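You operate a simulated robot arm through the tools that you are given. There is no shell and no other tool. Be economical: measure what you need, move in short steps, check, and stop when the job is done.

Carry out the task below with a simulated robot arm. There is one attempt and no reset: what you move stays moved.

JOB
Set the red collar to 10 cm and the blue one to 5 cm, then run the crossbeam to each.
Fine: use the up and down keys; end at the blue collar.
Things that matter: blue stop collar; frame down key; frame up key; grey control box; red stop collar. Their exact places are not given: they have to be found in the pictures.

It is judged by the outcome, as a careful person would: the job done as asked, and still so three seconds after it is handed in. It fails if anything else is knocked over, pushed out of place, dropped, spilled or broken.

ROBOT AND FRAMES
A 7-joint arm with a two-finger parallel gripper on a trunk, on a base that drives. Base frame: it is fixed to the floor where the robot stands at the start and does not move with it; the origin is under the middle of the robot, x ahead of it, y to its left, z up. Lengths are in m, angles in rad, forces in N, time in s.
With the tool pointing down near the work surface it reaches from about 0.28 to 0.72 m from the robot's upright axis, wherever it stands. Its first joint turns from -2.897 to 2.897 rad. Places, roughly: blue stop collar [0.6, 0, 1]; frame down key [0.6, -0.3, 0.8]; frame up key [0.7, -0.3, 0.8]; grey control box [0.7, -0.4, 0.8]; red stop collar [0.6, 0, 1.4]. Payload 3.43 kg.
The tool frame sits at the grasp point between the pads (the TCP): z along the fingers, y along the line on which they close. The tips reach 0.034 m beyond it. The gripper opens to 0.128 m. The fingers are 0.024 m wide and 0.012 m thick; the gripper's body (0.048 by 0.13 m) begins 0.096 m behind the TCP.
Orientation is that of the tool frame in the base frame, as a unit quaternion [x, y, z, w]. With the fingers straight down and closing along the base's y, the tool's x points along the base's -x, its y along +y and its z along -z.

CONTROLS
- The arm moves only by the tool servo_tool. Its argument "moves" is a list of rows, each a list of 7 numbers: the turn, a rotation vector about the tool's x, y, z in rad, then the shift along the tool's x, y, z in mm, then the gripper command, from -1 (fully open) to 1 (shut), values between in proportion. In form: [[rx, ry, rz, x, y, z, claw], ...]. A call has 1 to 12 rows; each row shifts and turns the commanded pose from where the row before left it, along the tool's axes as they then stand. Rows are played at 5 a second. More than 0.05 m and 0.15 rad between two rows, or a gripper value outside its range, and nothing of the call is played. Where a pose cannot be reached the arm comes as near as it can. A force on the tool above 40 N (or 10 N above the force at the start of the call, whichever is more), or a blocked arm, ends the call early, and 0.2 s more pass. The fingers move at their own pace (about 0.108 m/s each) and stop on an object; they squeeze with about 24 N. The grip force told is the motor's: it shows also when the fingers shut on nothing. Time passes only in rows, and 0.2 s behind the last, so rows that do not move let the fingers close. The reply holds the time, the measured pose of the TCP, the force on the tool along the base axes, the opening and the grip force, in the units named above and with some noise, with the torque about the TCP (base axes, N m) and any sound that the robot's microphone picked up, and new pictures: "views" is both (left out), scene, wrist or none.
- Cameras (640 x 400 px; columns grow to the right, rows downward): "scene" is now at [-0.0113, 0.0863, 1.5863]; the picture's right is [-0.56, -0.83, 0.00], its down [-0.36, 0.24, -0.90] and it looks along [0.74, -0.51, -0.43] (base axes); focal length 263 px, centre (320, 200). "wrist" rides on the gripper at [0.076, -0.011, -0.16] in the tool frame; the picture's right is [0.15, 0.99, 0.00], its down [-0.88, 0.13, -0.46] and it looks along [-0.45, 0.07, 0.89] (tool axes); focal length 234 px, centre (320, 200).
- lift_body(by): slides the trunk up (or, below 0, down) by that many m; the arm and the scene camera ride with it, the base frame stays. It gives what a move gives, with no picture.
- drive_base(legs): drives the robot by 1 to 6 legs, each [ahead, left, turn to the left] in m, m and rad, along the robot's own axes; the way and the turn of a leg run together, so that a leg with both is an arc; at most 1.5 m and 3.142 rad a leg. The arm and the cameras ride along, it lands a little off, and it stops where it bumps. It gives what a move gives, and a new picture of the scene camera.
- turn_head(pan, tilt): turns the head with the scene camera to pan (to the left, within 1.501 rad either way) and tilt (down, from -0.506 to 1.204), counted from straight ahead of the robot. It gives what a move gives, and a new picture of the scene camera.
- point_at(camera, pixels): for up to 12 pixels [column, row] of the newest picture of that camera ("zoom" is the newest enlarged one), the place [x, y, z] in the base frame of the surface seen there, good to about 0.002 m. The clock stands still meanwhile.
- inspect(camera, box): a new picture of the part [left, top, right, bottom] of that camera's present view, enlarged. The clock stands still meanwhile.
- sign_off(): hands the job in; it is judged then, once.

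Work in short steps. Measure before you move; look again where a grasp or a placing could have gone wrong, and mend it. You have 80 turns and 260 pictures in all, those below and enlarged ones among them. Open the gripper and draw the arm clear of the work before you hand the job in, unless the task says otherwise; then end with one line.

The tools are called as name(argument=value, ...) on one line, values as JSON. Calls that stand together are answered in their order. servo_tool: Moves the arm, as the interface text tells. Its arguments: {"type":"object","properties":{"moves":{"type":"array","items":{"type":"array","items":{"type":"number"}}},"views":{"type":"string","enum":["both","scene","wrist","none"]}},"required":["moves"]} The other tools are called the same way: lift_body (by) slides the trunk up or down; drive_base (legs) drives the base; turn_head (pan, tilt) turns the head that bears the scene camera; point_at (camera, pixels) gives the place of the surface under pixels of a picture; inspect (camera, box) takes an enlarged picture of a part of a camera's view; sign_off () hands the job in.

At the start:

```text
time: 0.0
tcp_pos: [0.311, -0.151, 1.5016]
tcp_rot: [0.0, 1.0, -0.001, 0.0]
contact_force: [0.1, -0.4, 0.8]
moment: [-0.01, -0.01, -0.01]
width: 0.1279
grip_force: 0.0
trunk travel left (down, up): [-0.275, 0.049]
robot x, y, heading: [0.0012, 0.0012, -0.0]
head pan, tilt: [-0.599, 0.447]
```

scene: 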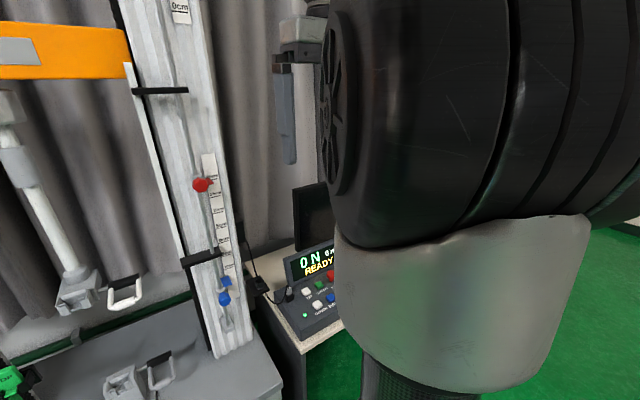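
wrist: 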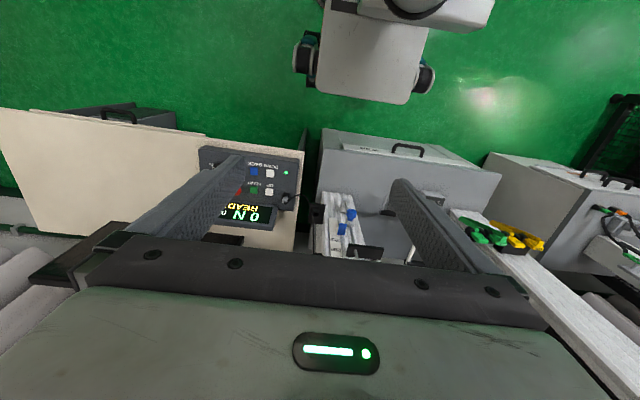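

The scene picture shows a frame with scale, a red collar at about (202,185), blue at (224,298), and the control box at (315,285). I'll enlarge both areas.

inspect(camera="scene", box=[160, 140, 280, 340])

inspect(camera="wrist", box=[180, 130, 400, 270])

inspect(camera="scene", box=[0, 0, 360, 225])

```text
2.00 times, centred on (220, 240) of scene
```

zoom: 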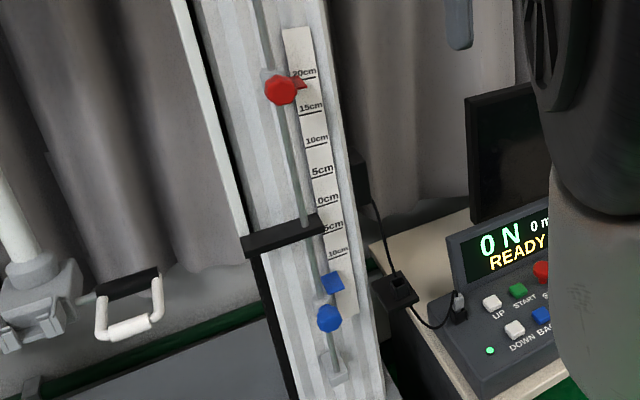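

```text
2.86 times, centred on (290, 200) of wrist
```

zoom: 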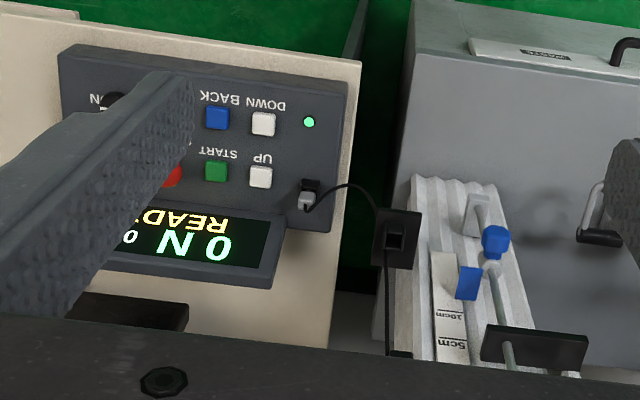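

```text
1.78 times, centred on (180, 112) of scene
```

zoom: 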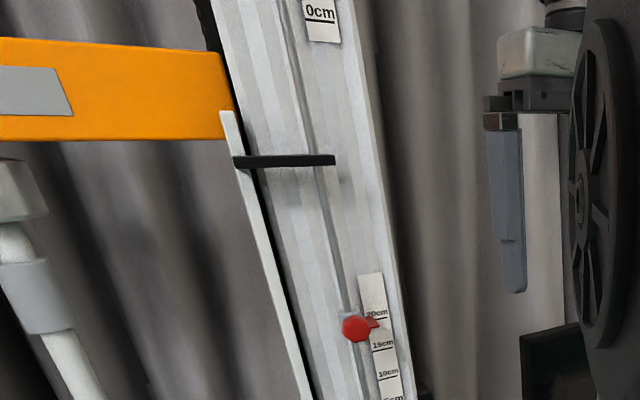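

The zoomed scale runs from 20 down through 0 to 10 cm below zero. I'll turn the head for a clearer view and measure it.

turn_head(pan=-0.25, tilt=0.45)

inspect(camera="scene", box=[200, 80, 440, 400])

```text
time: 0.8
tcp_pos: [0.3113, -0.1518, 1.5004]
tcp_rot: [0.0, 1.0, 0.001, -0.001]
contact_force: [0.3, -0.7, 0.3]
moment: [0.02, 0.0, 0.01]
width: 0.1279
grip_force: 0.1
trunk travel left (down, up): [-0.275, 0.049]
robot x, y, heading: [0.003, 0.0023, -0.002]
head pan, tilt: [-0.25, 0.45]
```

scene: 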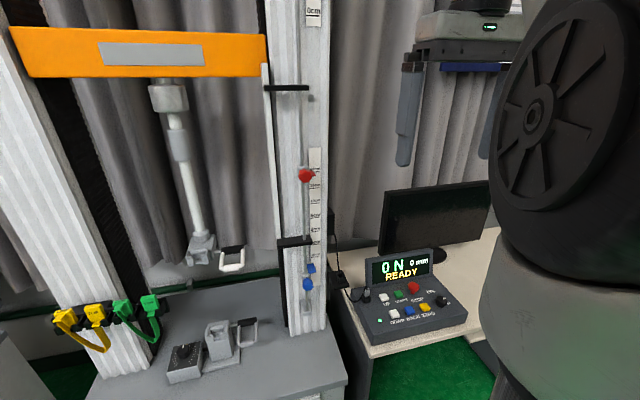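

```text
1.25 times, centred on (320, 240) of scene
```

zoom: 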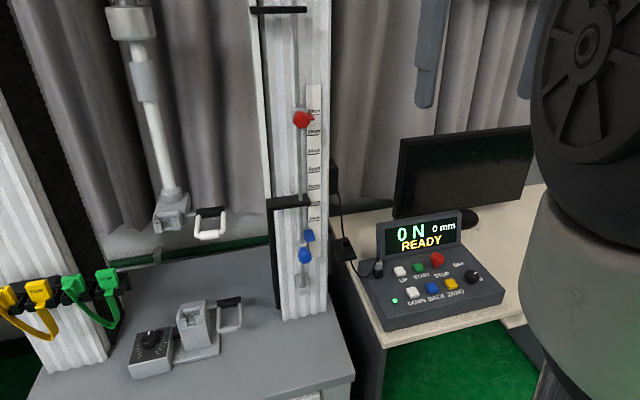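

inspect(camera="scene", box=[264, 140, 344, 190])

inspect(camera="scene", box=[264, 185, 344, 235])

inspect(camera="scene", box=[264, 225, 392, 325])

inspect(camera="scene", box=[240, 0, 400, 100])

inspect(camera="scene", box=[340, 240, 480, 350])

```text
8.00 times, centred on (304, 165) of scene
```

zoom: 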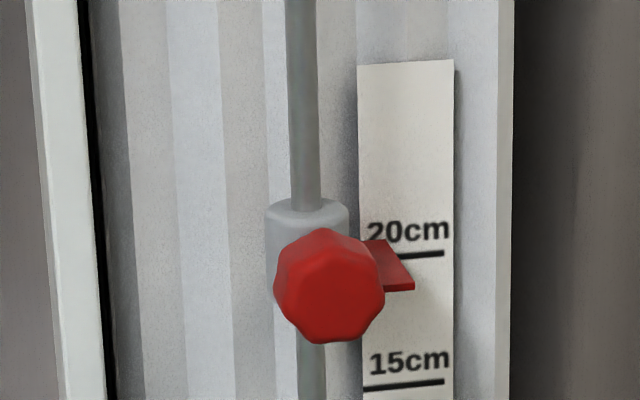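

```text
8.00 times, centred on (304, 210) of scene
```

zoom: 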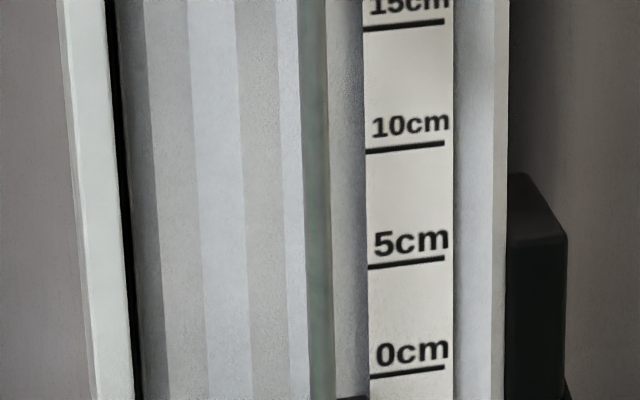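

```text
4.00 times, centred on (328, 275) of scene
```

zoom: 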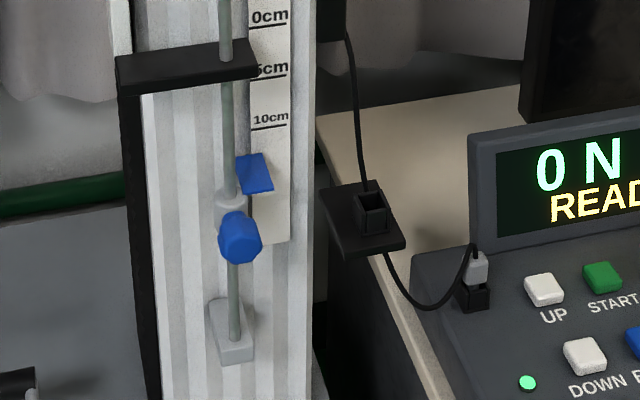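

```text
4.00 times, centred on (320, 50) of scene
```

zoom: 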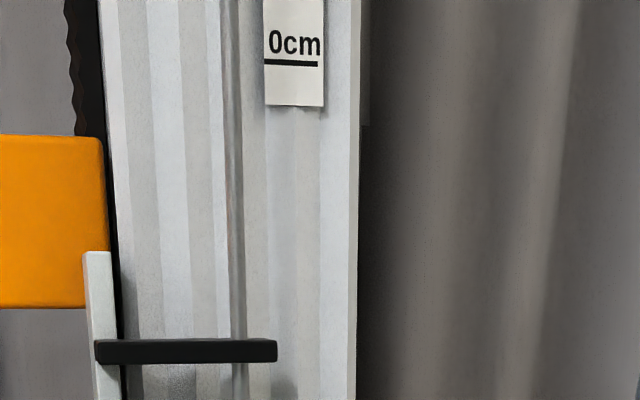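

```text
3.64 times, centred on (410, 295) of scene
```

zoom: 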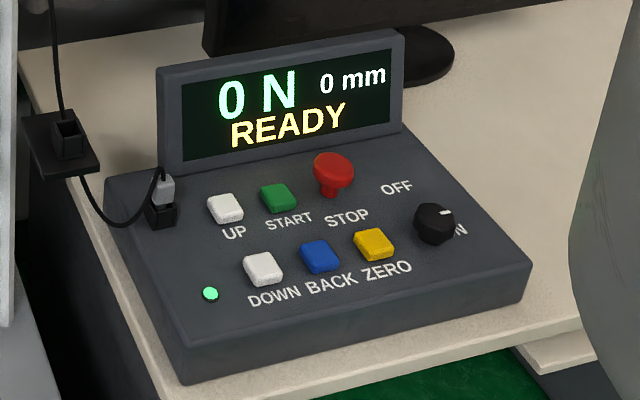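

The lower dog is near zero and the upper dog is above red. I'll look up to see the upper scale, and measure points in the current view first.

point_at(camera="scene", pixels=[[304, 176], [304, 172], [314, 174], [317, 172], [317, 188], [316, 203], [316, 218], [316, 232], [307, 284], [310, 268], [300, 240], [305, 225]])

turn_head(pan=0.0, tilt=-0.1)

```text
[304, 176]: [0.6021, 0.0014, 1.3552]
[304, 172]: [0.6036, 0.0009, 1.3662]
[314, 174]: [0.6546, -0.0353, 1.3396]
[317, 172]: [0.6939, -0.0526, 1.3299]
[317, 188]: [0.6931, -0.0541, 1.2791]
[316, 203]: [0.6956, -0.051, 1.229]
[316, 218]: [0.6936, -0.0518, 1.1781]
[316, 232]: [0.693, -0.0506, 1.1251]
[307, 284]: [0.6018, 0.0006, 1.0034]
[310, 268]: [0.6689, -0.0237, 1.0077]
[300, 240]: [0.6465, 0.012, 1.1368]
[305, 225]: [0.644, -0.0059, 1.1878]
```

```text
time: 1.8
tcp_pos: [0.311, -0.1501, 1.5002]
tcp_rot: [0.0, 1.0, 0.001, 0.0]
contact_force: [-1.0, 0.2, 0.3]
moment: [-0.01, -0.03, 0.02]
width: 0.1279
grip_force: 0.1
trunk travel left (down, up): [-0.275, 0.049]
robot x, y, heading: [-0.0011, 0.0013, 0.001]
head pan, tilt: [0.0, -0.099]
```

scene: 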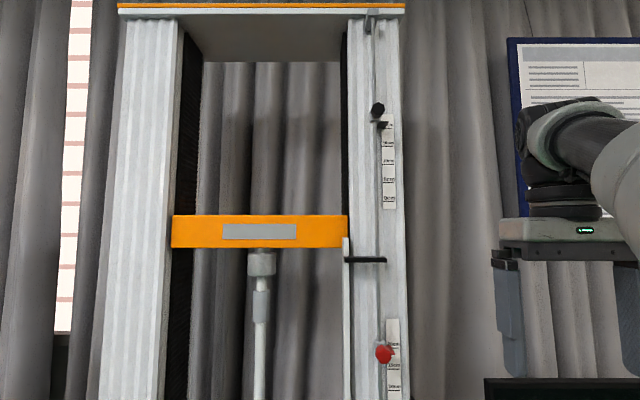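

There's a third, black collar and an upper scale, plus a notice on the wall. I'll zoom in on both.

inspect(camera="scene", box=[320, 80, 448, 220])

inspect(camera="scene", box=[500, 30, 640, 120])

inspect(camera="scene", box=[320, 230, 448, 400])

point_at(camera="scene", pixels=[[377, 110], [390, 197], [370, 260], [348, 260], [384, 352], [376, 200], [389, 125], [340, 230]])

```text
2.86 times, centred on (384, 150) of scene
```

zoom: 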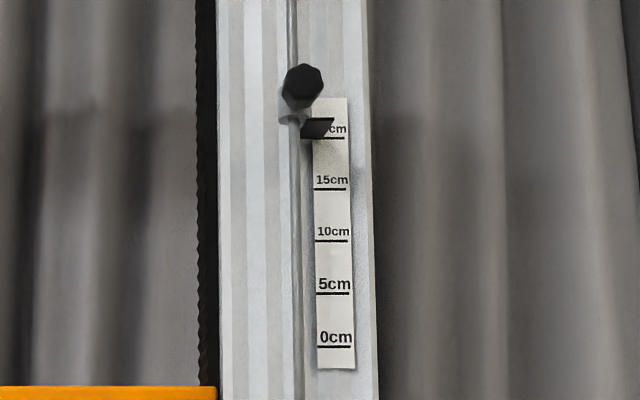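

```text
4.44 times, centred on (570, 75) of scene
```

zoom: 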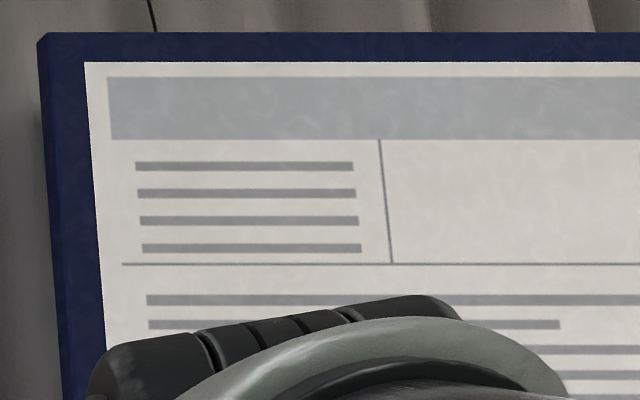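

```text
2.35 times, centred on (384, 315) of scene
```

zoom: 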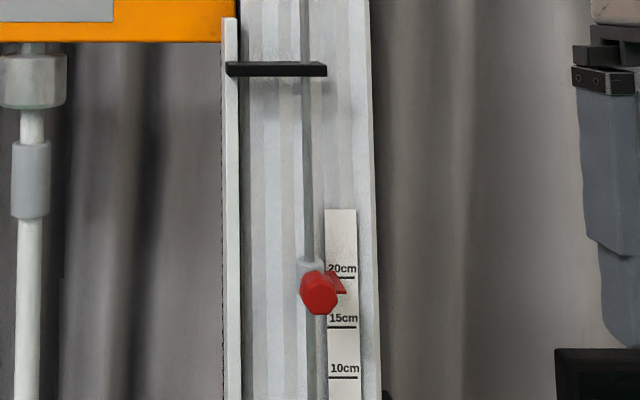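

```text
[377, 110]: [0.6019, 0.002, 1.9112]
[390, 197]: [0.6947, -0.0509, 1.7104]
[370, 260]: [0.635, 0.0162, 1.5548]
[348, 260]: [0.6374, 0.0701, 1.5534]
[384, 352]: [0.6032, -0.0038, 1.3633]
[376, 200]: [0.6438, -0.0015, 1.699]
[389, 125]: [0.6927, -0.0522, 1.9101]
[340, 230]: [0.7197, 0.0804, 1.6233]
```

The red knob is centred near (0.602, 0, 1.357), with its axis along x, and its scale lines are 5 cm apart (0 at z≈1.126). I'll move forward and pitch the tool to horizontal, facing +x.

servo_tool(moves=[[0, 0, 0, -40, 0, 0, 0], [0, 0, 0, -40, 0, 0, 0], [0, 0, 0, -40, 0, 0, 0], [0, -0.1428, 0, 0, 0, 0, 0], [0, -0.1428, 0, 0, 0, 0, 0], [0, -0.1428, 0, 0, 0, 0, 0], [0, -0.1428, 0, 0, 0, 0, 0], [0, -0.1428, 0, 0, 0, 0, 0], [0, -0.1428, 0, 0, 0, 0, 0]], views="none")

servo_tool(moves=[[0, -0.1428, 0, 0, 0, 0, 0], [0, -0.1428, 0, 0, 0, 0, 0], [0, -0.1428, 0, 0, 0, 0, 0], [0, -0.1428, 0, 0, 0, 0, 0], [0, -0.1428, 0, 0, 0, 0, 0]], views="both")

```text
time: 4.0
tcp_pos: [0.4366, -0.1594, 1.4363]
tcp_rot: [0.008, 0.931, 0.014, 0.364]
contact_force: [2.2, 0.6, 0.1]
moment: [0.04, 0.06, 0.04]
width: 0.0639
grip_force: 0.1
out of reach, approached as far as the arm can: row 2, 3
trunk travel left (down, up): [-0.275, 0.049]
robot x, y, heading: [0.0003, -0.0036, 0.002]
head pan, tilt: [0.0, -0.099]
stopped in row 9: the arm was blocked; the commanded pose is now the measured one
```

```text
time: 5.2
tcp_pos: [0.4335, -0.158, 1.4378]
tcp_rot: [0.012, 0.743, 0.01, 0.669]
contact_force: [0.7, 0.2, 0.4]
moment: [0.04, -0.02, 0.01]
width: 0.064
grip_force: 0.0
trunk travel left (down, up): [-0.275, 0.049]
robot x, y, heading: [0.0019, 0.0029, -0.002]
head pan, tilt: [0.0, -0.099]
```

scene: 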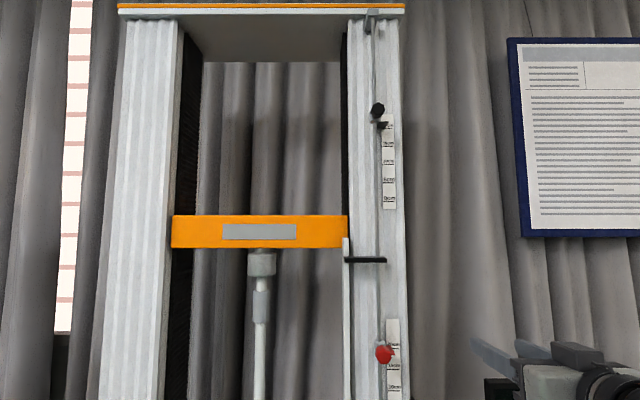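
wrist: 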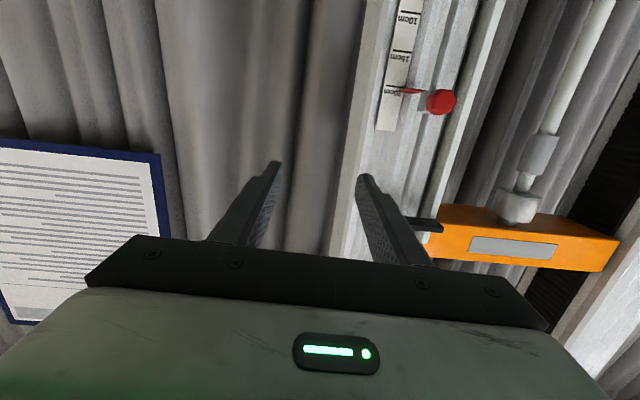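

The tool is about 6° short of horizontal. I'll finish the turn, then line up at y≈0, z≈1.355, staying at x≈0.45.

servo_tool(moves=[[-0.003, -0.105, -0.031, 0, 0, 0, 0], [0, 0, 0, 20, 40, 0, 0], [0, 0, 0, 20, 40, 0, 0], [0, 0, 0, 20, 40, 0, 0], [0, 0, 0, 20, 38, 0, 0], [0, 0, 0, 0, 0, 0, 0]], views="wrist")

turn_head(pan=-0.1, tilt=0.4)

```text
time: 6.6
tcp_pos: [0.4704, -0.0073, 1.3979]
tcp_rot: [0.0, 0.708, -0.001, 0.706]
contact_force: [0.6, 0.3, 0.6]
moment: [0.02, 0.01, 0.01]
width: 0.0641
grip_force: 0.1
out of reach, approached as far as the arm can: row 3, 4, 5
trunk travel left (down, up): [-0.275, 0.049]
robot x, y, heading: [-0.0007, 0.0024, -0.005]
head pan, tilt: [0.0, -0.099]
```

wrist: 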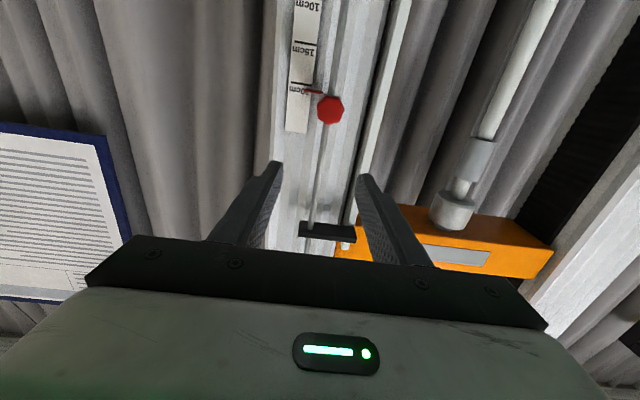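

```text
time: 7.5
tcp_pos: [0.4704, -0.0068, 1.3977]
tcp_rot: [0.0, 0.708, 0.0, 0.707]
contact_force: [-0.5, 0.3, 0.1]
moment: [0.01, 0.05, -0.03]
width: 0.0641
grip_force: 0.1
trunk travel left (down, up): [-0.275, 0.049]
robot x, y, heading: [-0.0023, -0.0019, 0.003]
head pan, tilt: [-0.099, 0.4]
```

scene: 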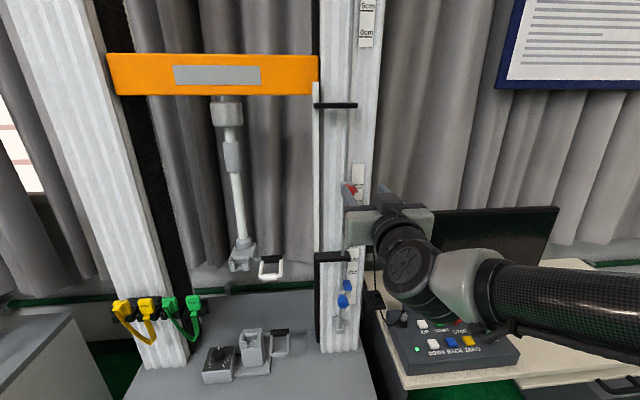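

The arm can't fold that low, so I'll lower the trunk instead and then measure the knob.

lift_body(by=-0.04)

inspect(camera="wrist", box=[260, 40, 400, 140])

```text
time: 8.4
tcp_pos: [0.4704, -0.0064, 1.3584]
tcp_rot: [0.0, 0.707, 0.0, 0.707]
contact_force: [0.1, -1.0, 0.6]
moment: [0.06, 0.01, -0.02]
width: 0.064
grip_force: 0.1
trunk travel left (down, up): [-0.235, 0.089]
robot x, y, heading: [-0.0014, 0.0023, -0.001]
head pan, tilt: [-0.099, 0.4]
```

```text
4.00 times, centred on (330, 90) of wrist
```

zoom: 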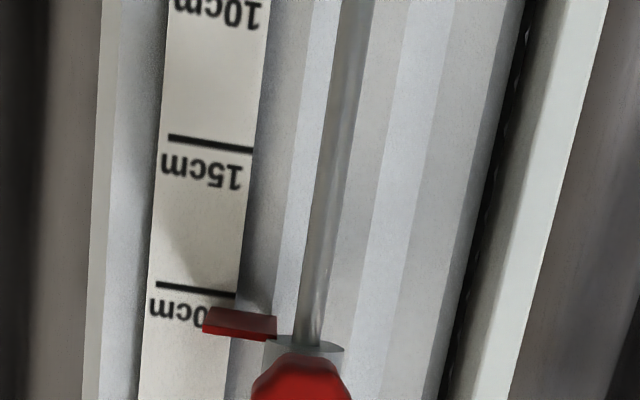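

point_at(camera="zoom", pixels=[[240, 323], [212, 325], [205, 312], [270, 322], [200, 290], [305, 348], [300, 375], [210, 143], [260, 337], [205, 332]])

inspect(camera="wrist", box=[260, 80, 400, 180])

```text
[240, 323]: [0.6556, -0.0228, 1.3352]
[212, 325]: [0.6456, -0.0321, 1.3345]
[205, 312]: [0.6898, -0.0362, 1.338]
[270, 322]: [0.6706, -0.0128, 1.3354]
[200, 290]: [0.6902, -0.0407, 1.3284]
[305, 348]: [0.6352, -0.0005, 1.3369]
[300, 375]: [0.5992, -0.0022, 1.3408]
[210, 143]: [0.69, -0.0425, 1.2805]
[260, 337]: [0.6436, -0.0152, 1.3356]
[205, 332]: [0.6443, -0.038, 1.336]
```

```text
4.00 times, centred on (330, 130) of wrist
```

zoom: 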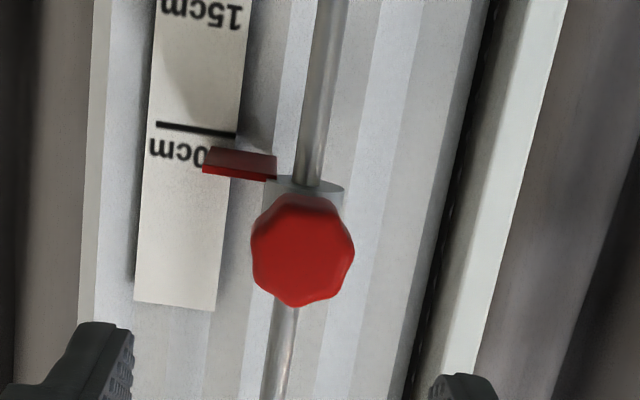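

point_at(camera="zoom", pixels=[[302, 252], [255, 252], [350, 252], [302, 210], [302, 300], [320, 188], [195, 128], [275, 160]])

```text
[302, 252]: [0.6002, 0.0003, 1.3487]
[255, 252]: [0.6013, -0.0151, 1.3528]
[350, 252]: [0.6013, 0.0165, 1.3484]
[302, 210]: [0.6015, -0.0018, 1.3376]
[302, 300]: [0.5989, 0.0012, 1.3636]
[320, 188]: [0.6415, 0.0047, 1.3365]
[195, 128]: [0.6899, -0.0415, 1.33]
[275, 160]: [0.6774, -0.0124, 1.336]
```

Knob centre is about (0.600, 0.0005, 1.351), 33 mm across. I'll advance with the tips to x≈0.627 and check before closing.

servo_tool(moves=[[0, 0, 0, 7, 7, 20, 0], [0, 0, 0, 0, 0, 35, 0], [0, 0, 0, 0, 0, 35, 0], [0, 0, 0, 0, 0, 32, 0], [0, 0, 0, 0, 0, 0, 0]], views="wrist")

```text
time: 9.6
tcp_pos: [0.5926, 0.0004, 1.3493]
tcp_rot: [0.0, 0.708, 0.0, 0.706]
contact_force: [0.1, 0.2, 0.0]
moment: [-0.01, -0.01, 0.01]
width: 0.0642
grip_force: 0.1
trunk travel left (down, up): [-0.235, 0.089]
robot x, y, heading: [-0.0004, 0.0006, -0.001]
head pan, tilt: [-0.099, 0.4]
```

wrist: 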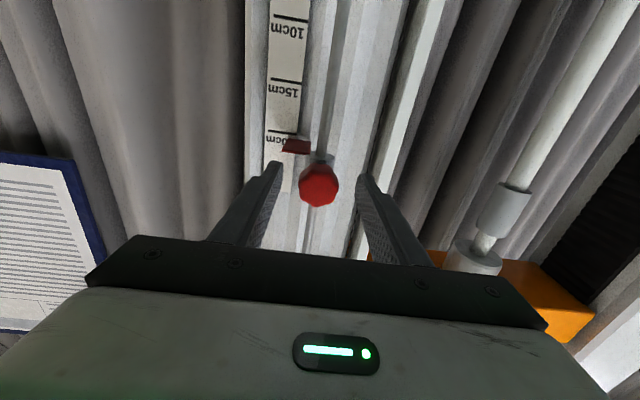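

The knob sits between the fingers. I'll close and try a small downward pull of 6 mm to see whether it slides without loosening.

servo_tool(moves=[[0, 0, 0, 0, 0, 0, 1], [0, 0, 0, 0, 0, 0, 1], [0, 0, 0, 0, 0, 0, 1]], views="none")

servo_tool(moves=[[0, 0, 0, 3, 0, 0, 1], [0, 0, 0, 3, 0, 0, 1]], views="wrist")

```text
time: 10.4
tcp_pos: [0.5926, -0.0012, 1.3506]
tcp_rot: [0.0, 0.708, 0.0, 0.706]
contact_force: [1.3, -4.1, -1.1]
moment: [0.01, -0.12, -0.18]
width: 0.0331
grip_force: 45.1
trunk travel left (down, up): [-0.235, 0.089]
robot x, y, heading: [0.0012, -0.0019, 0.001]
head pan, tilt: [-0.099, 0.4]
```

```text
time: 11.0
tcp_pos: [0.5926, -0.0004, 1.3442]
tcp_rot: [0.0, 0.707, 0.0, 0.707]
contact_force: [4.5, -4.1, 1.5]
moment: [-0.02, -0.18, -0.23]
width: 0.0332
grip_force: 44.5
trunk travel left (down, up): [-0.235, 0.089]
robot x, y, heading: [-0.0022, -0.0001, 0.002]
head pan, tilt: [-0.099, 0.4]
```

wrist: 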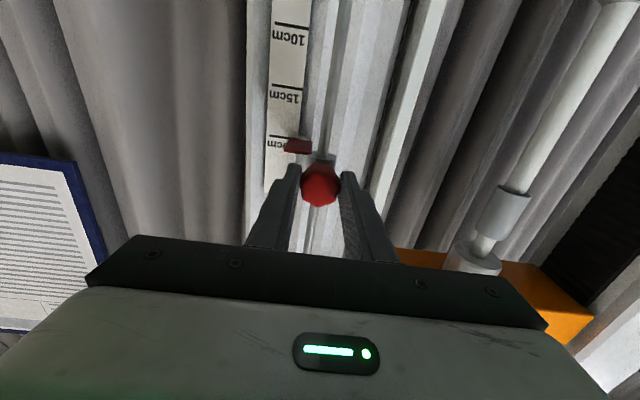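

The collar moved with the gripper at only ~2 N. I'll slide it down about 95 mm more and re-measure.

servo_tool(moves=[[0, 0, 0, 16, 0, 0, 1], [0, 0, 0, 16, 0, 0, 1], [0, 0, 0, 16, 0, 0, 1], [0, 0, 0, 16, 0, 0, 1], [0, 0, 0, 16, 0, 0, 1], [0, 0, 0, 15, 0, 0, 1], [0, 0, 0, 0, 0, 0, 1]], views="wrist")

inspect(camera="wrist", box=[260, 120, 360, 190])

```text
time: 12.6
tcp_pos: [0.5913, -0.0008, 1.2484]
tcp_rot: [0.001, 0.708, 0.0, 0.706]
contact_force: [9.6, -8.3, 1.2]
moment: [0.03, -0.86, -0.21]
width: 0.033
grip_force: 44.3
trunk travel left (down, up): [-0.235, 0.089]
robot x, y, heading: [-0.003, 0.0011, -0.006]
head pan, tilt: [-0.099, 0.4]
```

wrist: 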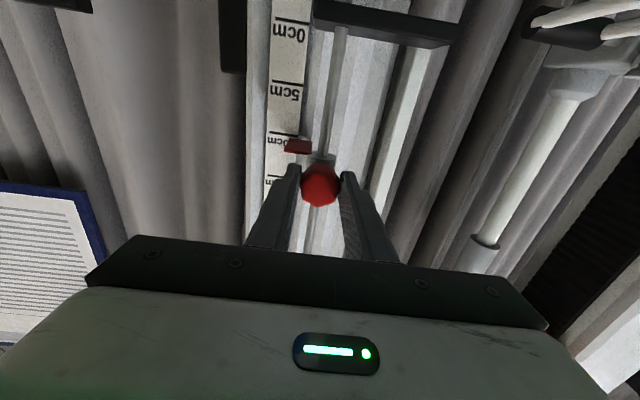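

```text
5.71 times, centred on (310, 155) of wrist
```

zoom: 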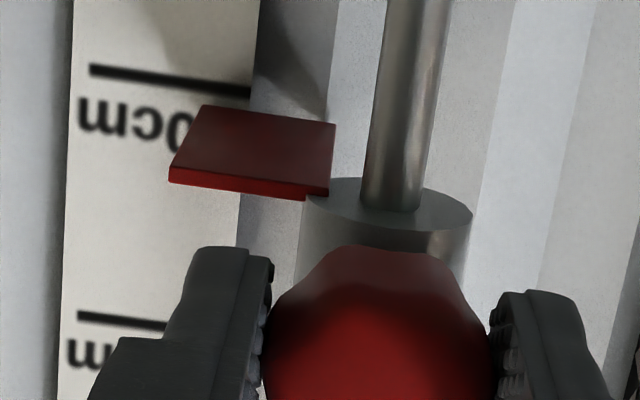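

point_at(camera="zoom", pixels=[[230, 150], [280, 150], [205, 115], [230, 185], [250, 192], [170, 79], [120, 72], [240, 92], [140, 322], [300, 125], [130, 60], [130, 90]])

```text
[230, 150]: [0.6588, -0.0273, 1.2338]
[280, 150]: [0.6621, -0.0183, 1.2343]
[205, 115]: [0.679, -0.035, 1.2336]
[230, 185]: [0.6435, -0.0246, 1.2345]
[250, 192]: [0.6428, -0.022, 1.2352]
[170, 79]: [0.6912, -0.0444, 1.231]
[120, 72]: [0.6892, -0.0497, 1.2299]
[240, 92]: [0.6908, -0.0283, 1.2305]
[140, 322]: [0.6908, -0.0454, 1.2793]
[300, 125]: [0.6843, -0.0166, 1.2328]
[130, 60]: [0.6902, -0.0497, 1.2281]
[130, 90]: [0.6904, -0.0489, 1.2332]
```

Flag underside is at z 1.234, and the 10 cm line is at 1.230. I'll go 5 mm down, then look.

servo_tool(moves=[[0, 0, 0, 5, 0, 0, 1], [0, 0, 0, 0, 0, 0, 1]], views="none")

inspect(camera="wrist", box=[260, 120, 360, 190])

point_at(camera="zoom", pixels=[[230, 150], [280, 150], [210, 120], [230, 187], [300, 130]])

```text
time: 13.2
tcp_pos: [0.5921, -0.0002, 1.2446]
tcp_rot: [0.001, 0.708, -0.001, 0.706]
contact_force: [10.1, -8.5, 1.2]
moment: [0.01, -0.54, -0.28]
width: 0.0332
grip_force: 45.6
trunk travel left (down, up): [-0.235, 0.089]
robot x, y, heading: [0.0016, 0.0008, -0.002]
head pan, tilt: [-0.099, 0.4]
```

```text
5.71 times, centred on (310, 155) of wrist
```

zoom: 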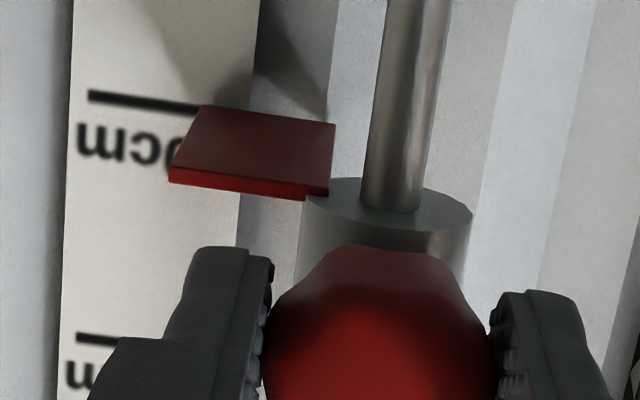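

```text
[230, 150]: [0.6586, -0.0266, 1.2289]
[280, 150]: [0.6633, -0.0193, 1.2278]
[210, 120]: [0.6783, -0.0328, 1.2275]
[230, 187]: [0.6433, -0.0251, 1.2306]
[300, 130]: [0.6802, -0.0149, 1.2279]
```

The red flag is centred on the 10 cm line. I'll release, back off and check that it holds.

servo_tool(moves=[[0, 0, 0, 0, 0, 0, 0], [0, 0, 0, 0, 0, 0, 0], [0, 0, 0, 0, 0, -20, 0], [0, 0, 0, 0, 0, -30, 0], [0, 0, 0, 0, 0, -10, 0]], views="both")

inspect(camera="wrist", box=[260, 80, 400, 180])

```text
time: 14.4
tcp_pos: [0.5329, 0.0007, 1.245]
tcp_rot: [0.0, 0.707, 0.0, 0.707]
contact_force: [-0.8, 0.5, 0.3]
moment: [0.02, -0.03, -0.03]
width: 0.064
grip_force: 0.1
trunk travel left (down, up): [-0.235, 0.089]
robot x, y, heading: [-0.0027, 0.0009, 0.001]
head pan, tilt: [-0.099, 0.4]
```

scene: 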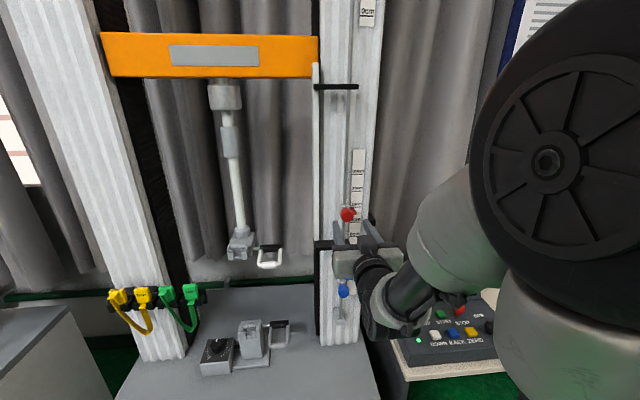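
wrist: 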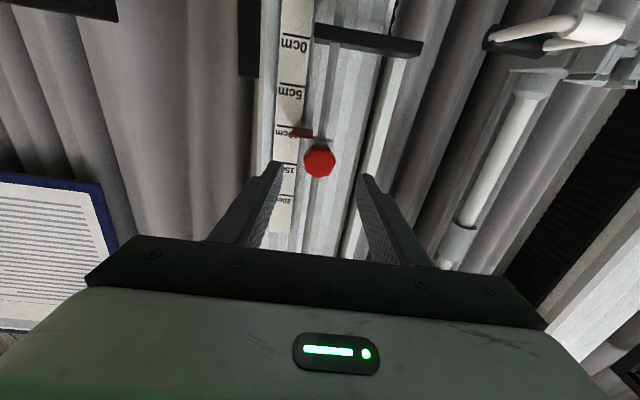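

```text
4.00 times, centred on (330, 130) of wrist
```

zoom: 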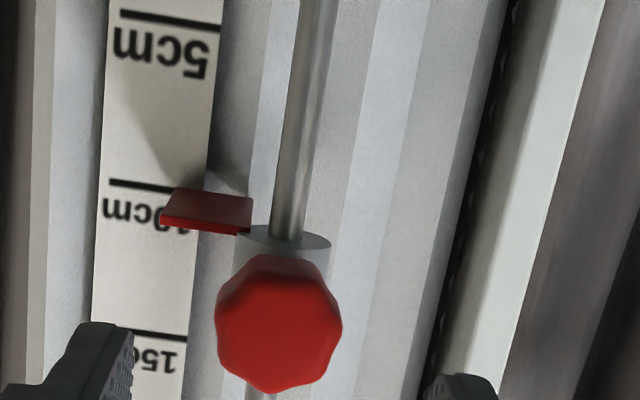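

Red is holding. Before lowering toward blue, I'll verify the red flag height and measure the table, control box and arm clearances.

point_at(camera="zoom", pixels=[[205, 205], [225, 205], [190, 222], [130, 182]])

point_at(camera="scene", pixels=[[343, 291], [342, 285], [405, 362], [480, 347], [436, 334], [440, 312], [378, 290], [400, 320], [440, 230], [280, 360], [280, 330], [300, 240]])

```text
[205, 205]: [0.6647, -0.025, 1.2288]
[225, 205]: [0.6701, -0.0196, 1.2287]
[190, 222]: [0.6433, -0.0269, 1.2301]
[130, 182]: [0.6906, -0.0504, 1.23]
```

```text
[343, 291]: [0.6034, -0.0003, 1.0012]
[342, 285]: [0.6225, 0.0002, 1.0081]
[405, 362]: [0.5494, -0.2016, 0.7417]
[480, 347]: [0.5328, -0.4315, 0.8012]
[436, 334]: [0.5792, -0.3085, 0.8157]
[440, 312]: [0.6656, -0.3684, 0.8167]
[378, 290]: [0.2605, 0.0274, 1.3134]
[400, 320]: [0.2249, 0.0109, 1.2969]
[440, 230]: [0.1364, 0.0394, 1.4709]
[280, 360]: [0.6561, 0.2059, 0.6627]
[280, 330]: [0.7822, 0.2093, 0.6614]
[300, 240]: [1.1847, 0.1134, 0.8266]
```

Everything is clear of the arm. I'll lower the trunk 0.23 m to reach the blue collar.

lift_body(by=-0.23)

servo_tool(moves=[[0, 0, 0, 0, 0, 0, 0]], views="both")

inspect(camera="wrist", box=[240, 60, 400, 180])

```text
time: 16.8
tcp_pos: [0.5339, -0.0002, 1.0152]
tcp_rot: [0.0, 0.708, 0.0, 0.707]
contact_force: [0.8, 0.3, -0.1]
moment: [0.02, 0.01, 0.02]
width: 0.064
grip_force: 0.2
trunk travel left (down, up): [-0.005, 0.319]
robot x, y, heading: [-0.0039, -0.0013, -0.002]
head pan, tilt: [-0.099, 0.4]
```

```text
time: 17.2
tcp_pos: [0.5335, 0.0001, 1.0165]
tcp_rot: [-0.001, 0.707, 0.0, 0.707]
contact_force: [0.2, -0.4, -0.2]
moment: [-0.02, 0.01, -0.01]
width: 0.0641
grip_force: 0.0
trunk travel left (down, up): [-0.005, 0.319]
robot x, y, heading: [0.0007, 0.0005, -0.002]
head pan, tilt: [-0.099, 0.4]
```

scene: 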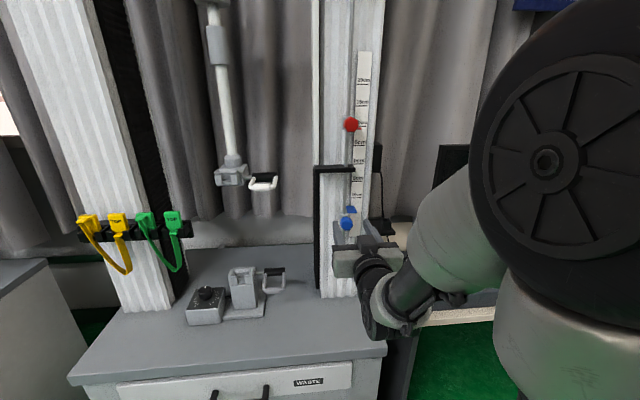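
wrist: 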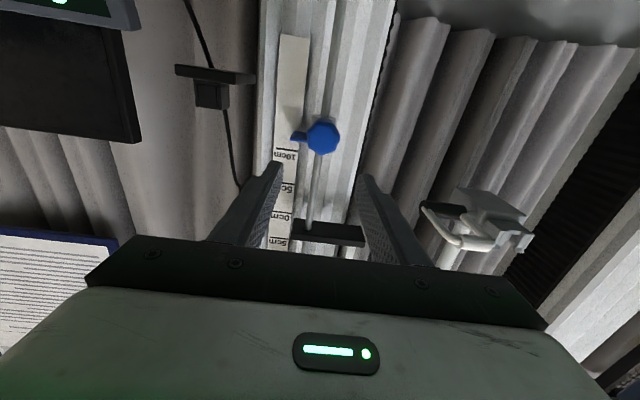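

```text
3.33 times, centred on (320, 120) of wrist
```

zoom: 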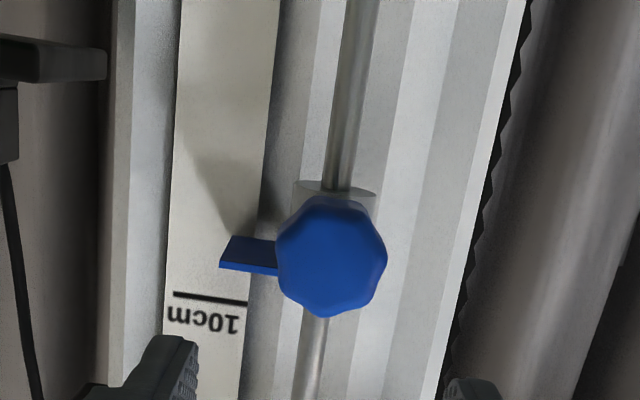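

point_at(camera="zoom", pixels=[[250, 255], [235, 265], [262, 270], [230, 244], [210, 298], [330, 258], [280, 258], [384, 258], [330, 205], [330, 310], [335, 188]])

inspect(camera="scene", box=[300, 40, 420, 260])

inspect(camera="scene", box=[310, 140, 410, 240])

point_at(camera="scene", pixels=[[340, 168], [340, 165], [340, 173], [325, 170], [353, 211], [361, 152], [361, 194]])

```text
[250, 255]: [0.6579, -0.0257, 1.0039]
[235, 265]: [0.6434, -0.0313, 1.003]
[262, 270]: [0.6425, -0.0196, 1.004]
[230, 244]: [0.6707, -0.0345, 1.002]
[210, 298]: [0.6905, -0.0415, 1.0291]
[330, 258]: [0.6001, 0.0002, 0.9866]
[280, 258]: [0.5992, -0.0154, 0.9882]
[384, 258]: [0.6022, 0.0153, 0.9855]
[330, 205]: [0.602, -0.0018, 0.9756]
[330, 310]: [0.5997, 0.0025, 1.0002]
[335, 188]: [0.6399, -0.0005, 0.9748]
```

```text
1.82 times, centred on (360, 150) of scene
```

zoom: 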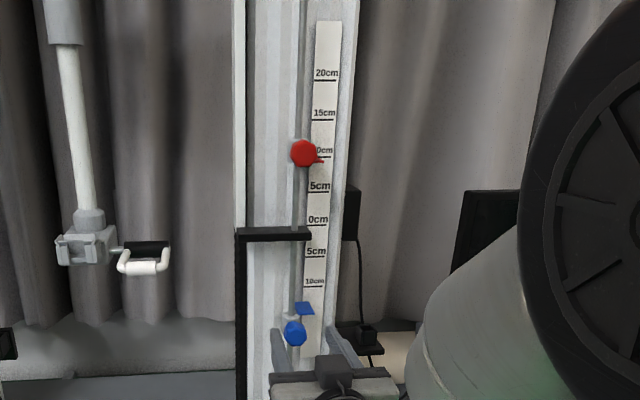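

```text
4.00 times, centred on (360, 190) of scene
```

zoom: 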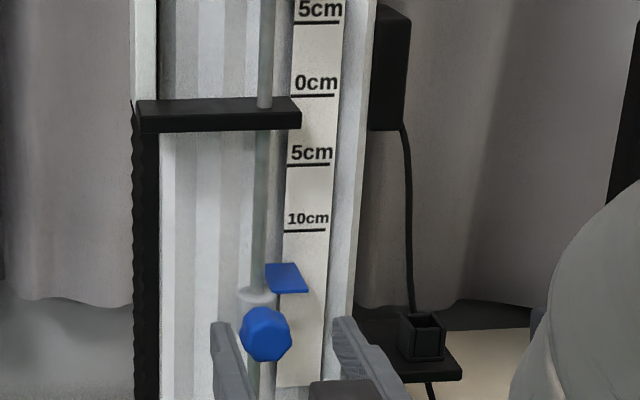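

```text
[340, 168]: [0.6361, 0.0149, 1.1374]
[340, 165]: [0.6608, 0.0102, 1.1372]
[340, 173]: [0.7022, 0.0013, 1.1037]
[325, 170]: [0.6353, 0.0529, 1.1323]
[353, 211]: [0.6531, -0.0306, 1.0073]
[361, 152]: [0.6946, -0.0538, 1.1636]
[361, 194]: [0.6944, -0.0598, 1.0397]
```

Blue knob centre is (0.600, 0, 0.988), with the flag at z≈1.0055; it has to go to about −5 cm (z≈1.080), below the dog that sits at zero. I'll align and advance.

servo_tool(moves=[[0, 0, 0, 14, 0, 0, 0], [0, 0, 0, 14, 0, 0, 0], [0, 0, 0, 0, 0, 20, 0], [0, 0, 0, 0, 0, 20, 0], [0, 0, 0, 0, 0, 19, 0], [0, 0, 0, 0, 0, 0, 0]], views="wrist")

```text
time: 18.6
tcp_pos: [0.5966, 0.0012, 0.9885]
tcp_rot: [-0.001, 0.708, 0.001, 0.707]
contact_force: [-0.9, 0.7, -0.2]
moment: [-0.06, 0.01, 0.01]
width: 0.0641
grip_force: 0.1
out of reach, approached as far as the arm can: row 1
trunk travel left (down, up): [-0.005, 0.319]
robot x, y, heading: [0.0031, 0.0025, -0.001]
head pan, tilt: [-0.099, 0.4]
```

wrist: 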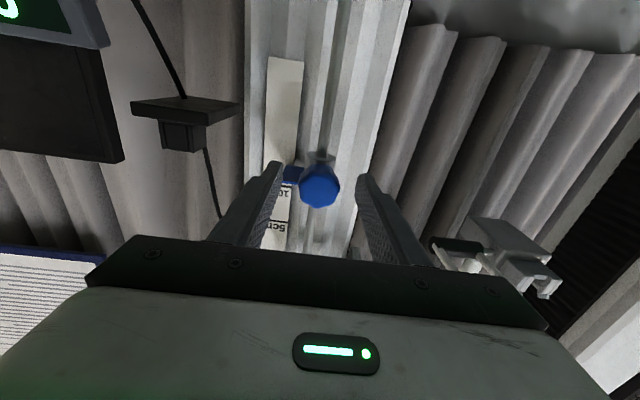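

Well placed. Close and raise about 68 mm.

servo_tool(moves=[[0, 0, 0, 0, 0, 0, 1], [0, 0, 0, 0, 0, 0, 1], [0, 0, 0, 0, 0, 0, 1], [0, 0, 0, -6, 0, 0, 1], [0, 0, 0, -12, 0, 0, 1], [0, 0, 0, -12, 0, 0, 1], [0, 0, 0, -13, 0, 0, 1], [0, 0, 0, -13, 0, 0, 1], [0, 0, 0, -12, 0, 0, 1], [0, 0, 0, 0, 0, 0, 1]], views="both")

inspect(camera="scene", box=[320, 140, 400, 220])

inspect(camera="wrist", box=[260, 120, 360, 260])

```text
time: 20.8
tcp_pos: [0.5962, -0.0009, 1.0557]
tcp_rot: [0.0, 0.707, 0.0, 0.707]
contact_force: [-3.0, -6.3, -3.6]
moment: [-0.06, 1.02, -0.14]
width: 0.033
grip_force: 44.8
trunk travel left (down, up): [-0.005, 0.319]
robot x, y, heading: [0.0003, -0.0024, 0.005]
head pan, tilt: [-0.099, 0.4]
```

scene: 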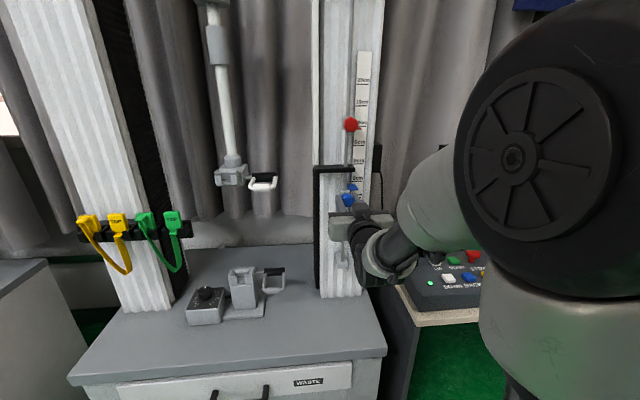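
wrist: 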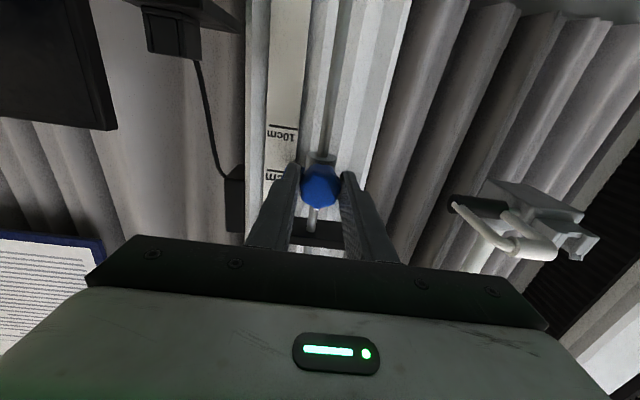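

```text
5.00 times, centred on (360, 180) of scene
```

zoom: 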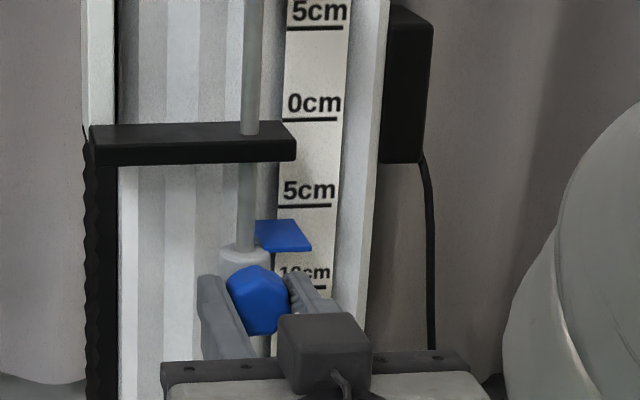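

```text
2.86 times, centred on (310, 190) of wrist
```

zoom: 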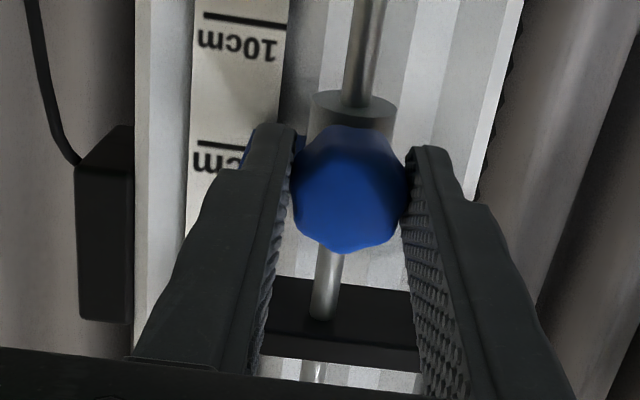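

inspect(camera="scene", box=[340, 170, 372, 190])

point_at(camera="zoom", pixels=[[100, 300], [250, 300], [300, 300], [350, 300], [450, 60], [400, 60], [250, 360], [300, 380], [500, 60]])

```text
16.00 times, centred on (356, 180) of scene
```

zoom: 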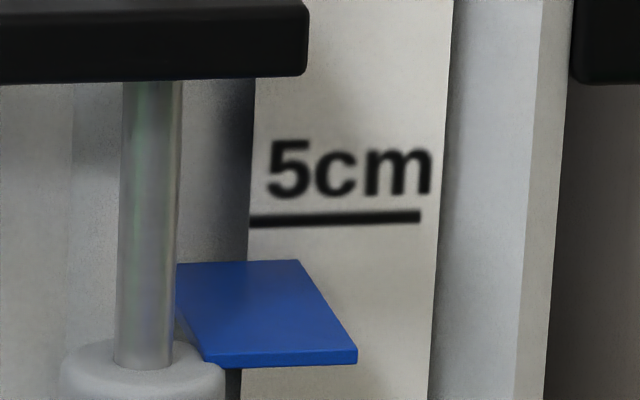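

```text
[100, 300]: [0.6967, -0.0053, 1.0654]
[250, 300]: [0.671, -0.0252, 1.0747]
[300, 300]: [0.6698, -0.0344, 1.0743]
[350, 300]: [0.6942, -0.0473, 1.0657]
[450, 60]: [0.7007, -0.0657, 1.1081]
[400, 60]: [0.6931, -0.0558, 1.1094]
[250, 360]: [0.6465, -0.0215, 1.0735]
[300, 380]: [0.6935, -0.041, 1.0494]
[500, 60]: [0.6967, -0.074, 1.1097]
```

point_at(camera="zoom", pixels=[[330, 217], [280, 219], [400, 216], [300, 345], [250, 280], [260, 357]])

```text
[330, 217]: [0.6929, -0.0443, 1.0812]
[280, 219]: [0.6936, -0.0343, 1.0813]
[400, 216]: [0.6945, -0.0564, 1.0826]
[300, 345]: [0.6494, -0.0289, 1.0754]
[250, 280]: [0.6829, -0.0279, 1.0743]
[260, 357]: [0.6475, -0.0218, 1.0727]
```

The −5 cm line is at 1.081 and the flag top at 1.0745 (centre about 1.0725), so I'll raise 8 mm more.

servo_tool(moves=[[0, 0, 0, -8, 0, 0, 1], [0, 0, 0, 0, 0, 0, 1]], views="none")

inspect(camera="scene", box=[340, 170, 372, 190])

point_at(camera="zoom", pixels=[[250, 260], [270, 290], [230, 240], [270, 220], [390, 217], [400, 217], [280, 310], [265, 312]])

```text
time: 21.4
tcp_pos: [0.5954, -0.0009, 1.0638]
tcp_rot: [0.0, 0.707, 0.0, 0.707]
contact_force: [-4.8, -6.3, -4.6]
moment: [0.01, 0.63, -0.14]
width: 0.0333
grip_force: 44.8
trunk travel left (down, up): [-0.005, 0.319]
robot x, y, heading: [-0.0001, 0.0025, 0.001]
head pan, tilt: [-0.099, 0.4]
```

```text
16.00 times, centred on (356, 180) of scene
```

zoom: 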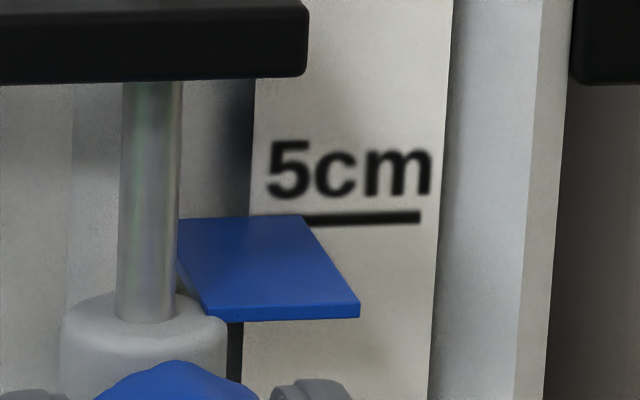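

```text
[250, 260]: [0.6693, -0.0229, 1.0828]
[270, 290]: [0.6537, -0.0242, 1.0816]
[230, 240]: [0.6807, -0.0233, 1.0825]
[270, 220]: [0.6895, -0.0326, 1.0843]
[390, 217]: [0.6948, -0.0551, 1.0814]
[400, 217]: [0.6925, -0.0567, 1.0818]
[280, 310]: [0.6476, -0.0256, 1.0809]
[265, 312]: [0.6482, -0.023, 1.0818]
```

Flag top 1.0825, line 1.081: set. Release, retract and check, turning the head to the control box.

servo_tool(moves=[[0, 0, 0, 0, 0, 0, 0], [0, 0, 0, 0, 0, 0, 0], [0, 0, 0, 0, 0, -20, 0], [0, 0, 0, 0, 0, -30, 0], [0, 0, 0, 0, 0, -30, 0]], views="wrist")

lift_body(by=0.15)

turn_head(pan=-0.35, tilt=0.5)

```text
time: 22.6
tcp_pos: [0.5169, -0.0012, 1.0663]
tcp_rot: [-0.002, 0.708, 0.001, 0.706]
contact_force: [0.0, 0.1, -0.1]
moment: [0.05, 0.03, 0.01]
width: 0.0642
grip_force: 0.0
trunk travel left (down, up): [-0.005, 0.319]
robot x, y, heading: [0.004, 0.0028, -0.001]
head pan, tilt: [-0.099, 0.4]
```

wrist: 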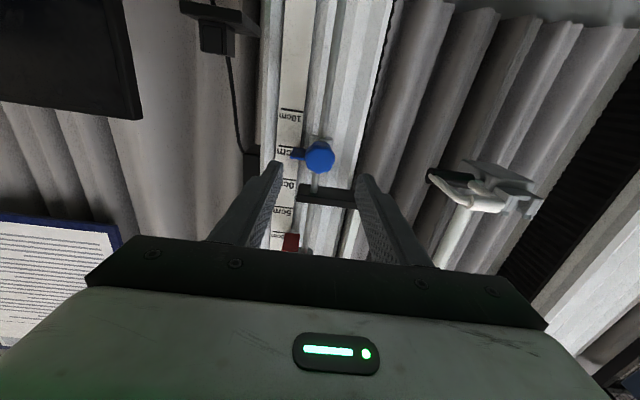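

```text
time: 24.3
tcp_pos: [0.5166, 0.0, 1.2142]
tcp_rot: [-0.001, 0.708, 0.001, 0.707]
contact_force: [0.6, -0.4, -0.1]
moment: [0.02, -0.05, -0.01]
width: 0.064
grip_force: 0.1
trunk travel left (down, up): [-0.155, 0.169]
robot x, y, heading: [0.0021, 0.0014, -0.006]
head pan, tilt: [-0.099, 0.4]
```

```text
time: 25.1
tcp_pos: [0.5169, -0.0006, 1.2144]
tcp_rot: [0.0, 0.708, 0.0, 0.706]
contact_force: [-0.4, -0.3, 0.1]
moment: [0.04, -0.01, 0.02]
width: 0.0642
grip_force: 0.2
trunk travel left (down, up): [-0.155, 0.169]
robot x, y, heading: [0.0028, 0.0001, 0.001]
head pan, tilt: [-0.351, 0.499]
```

scene: 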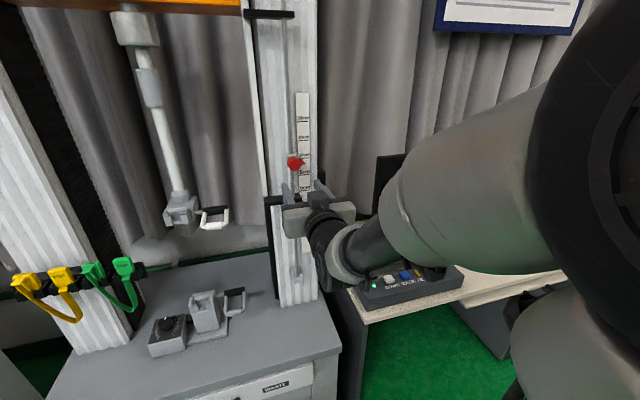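

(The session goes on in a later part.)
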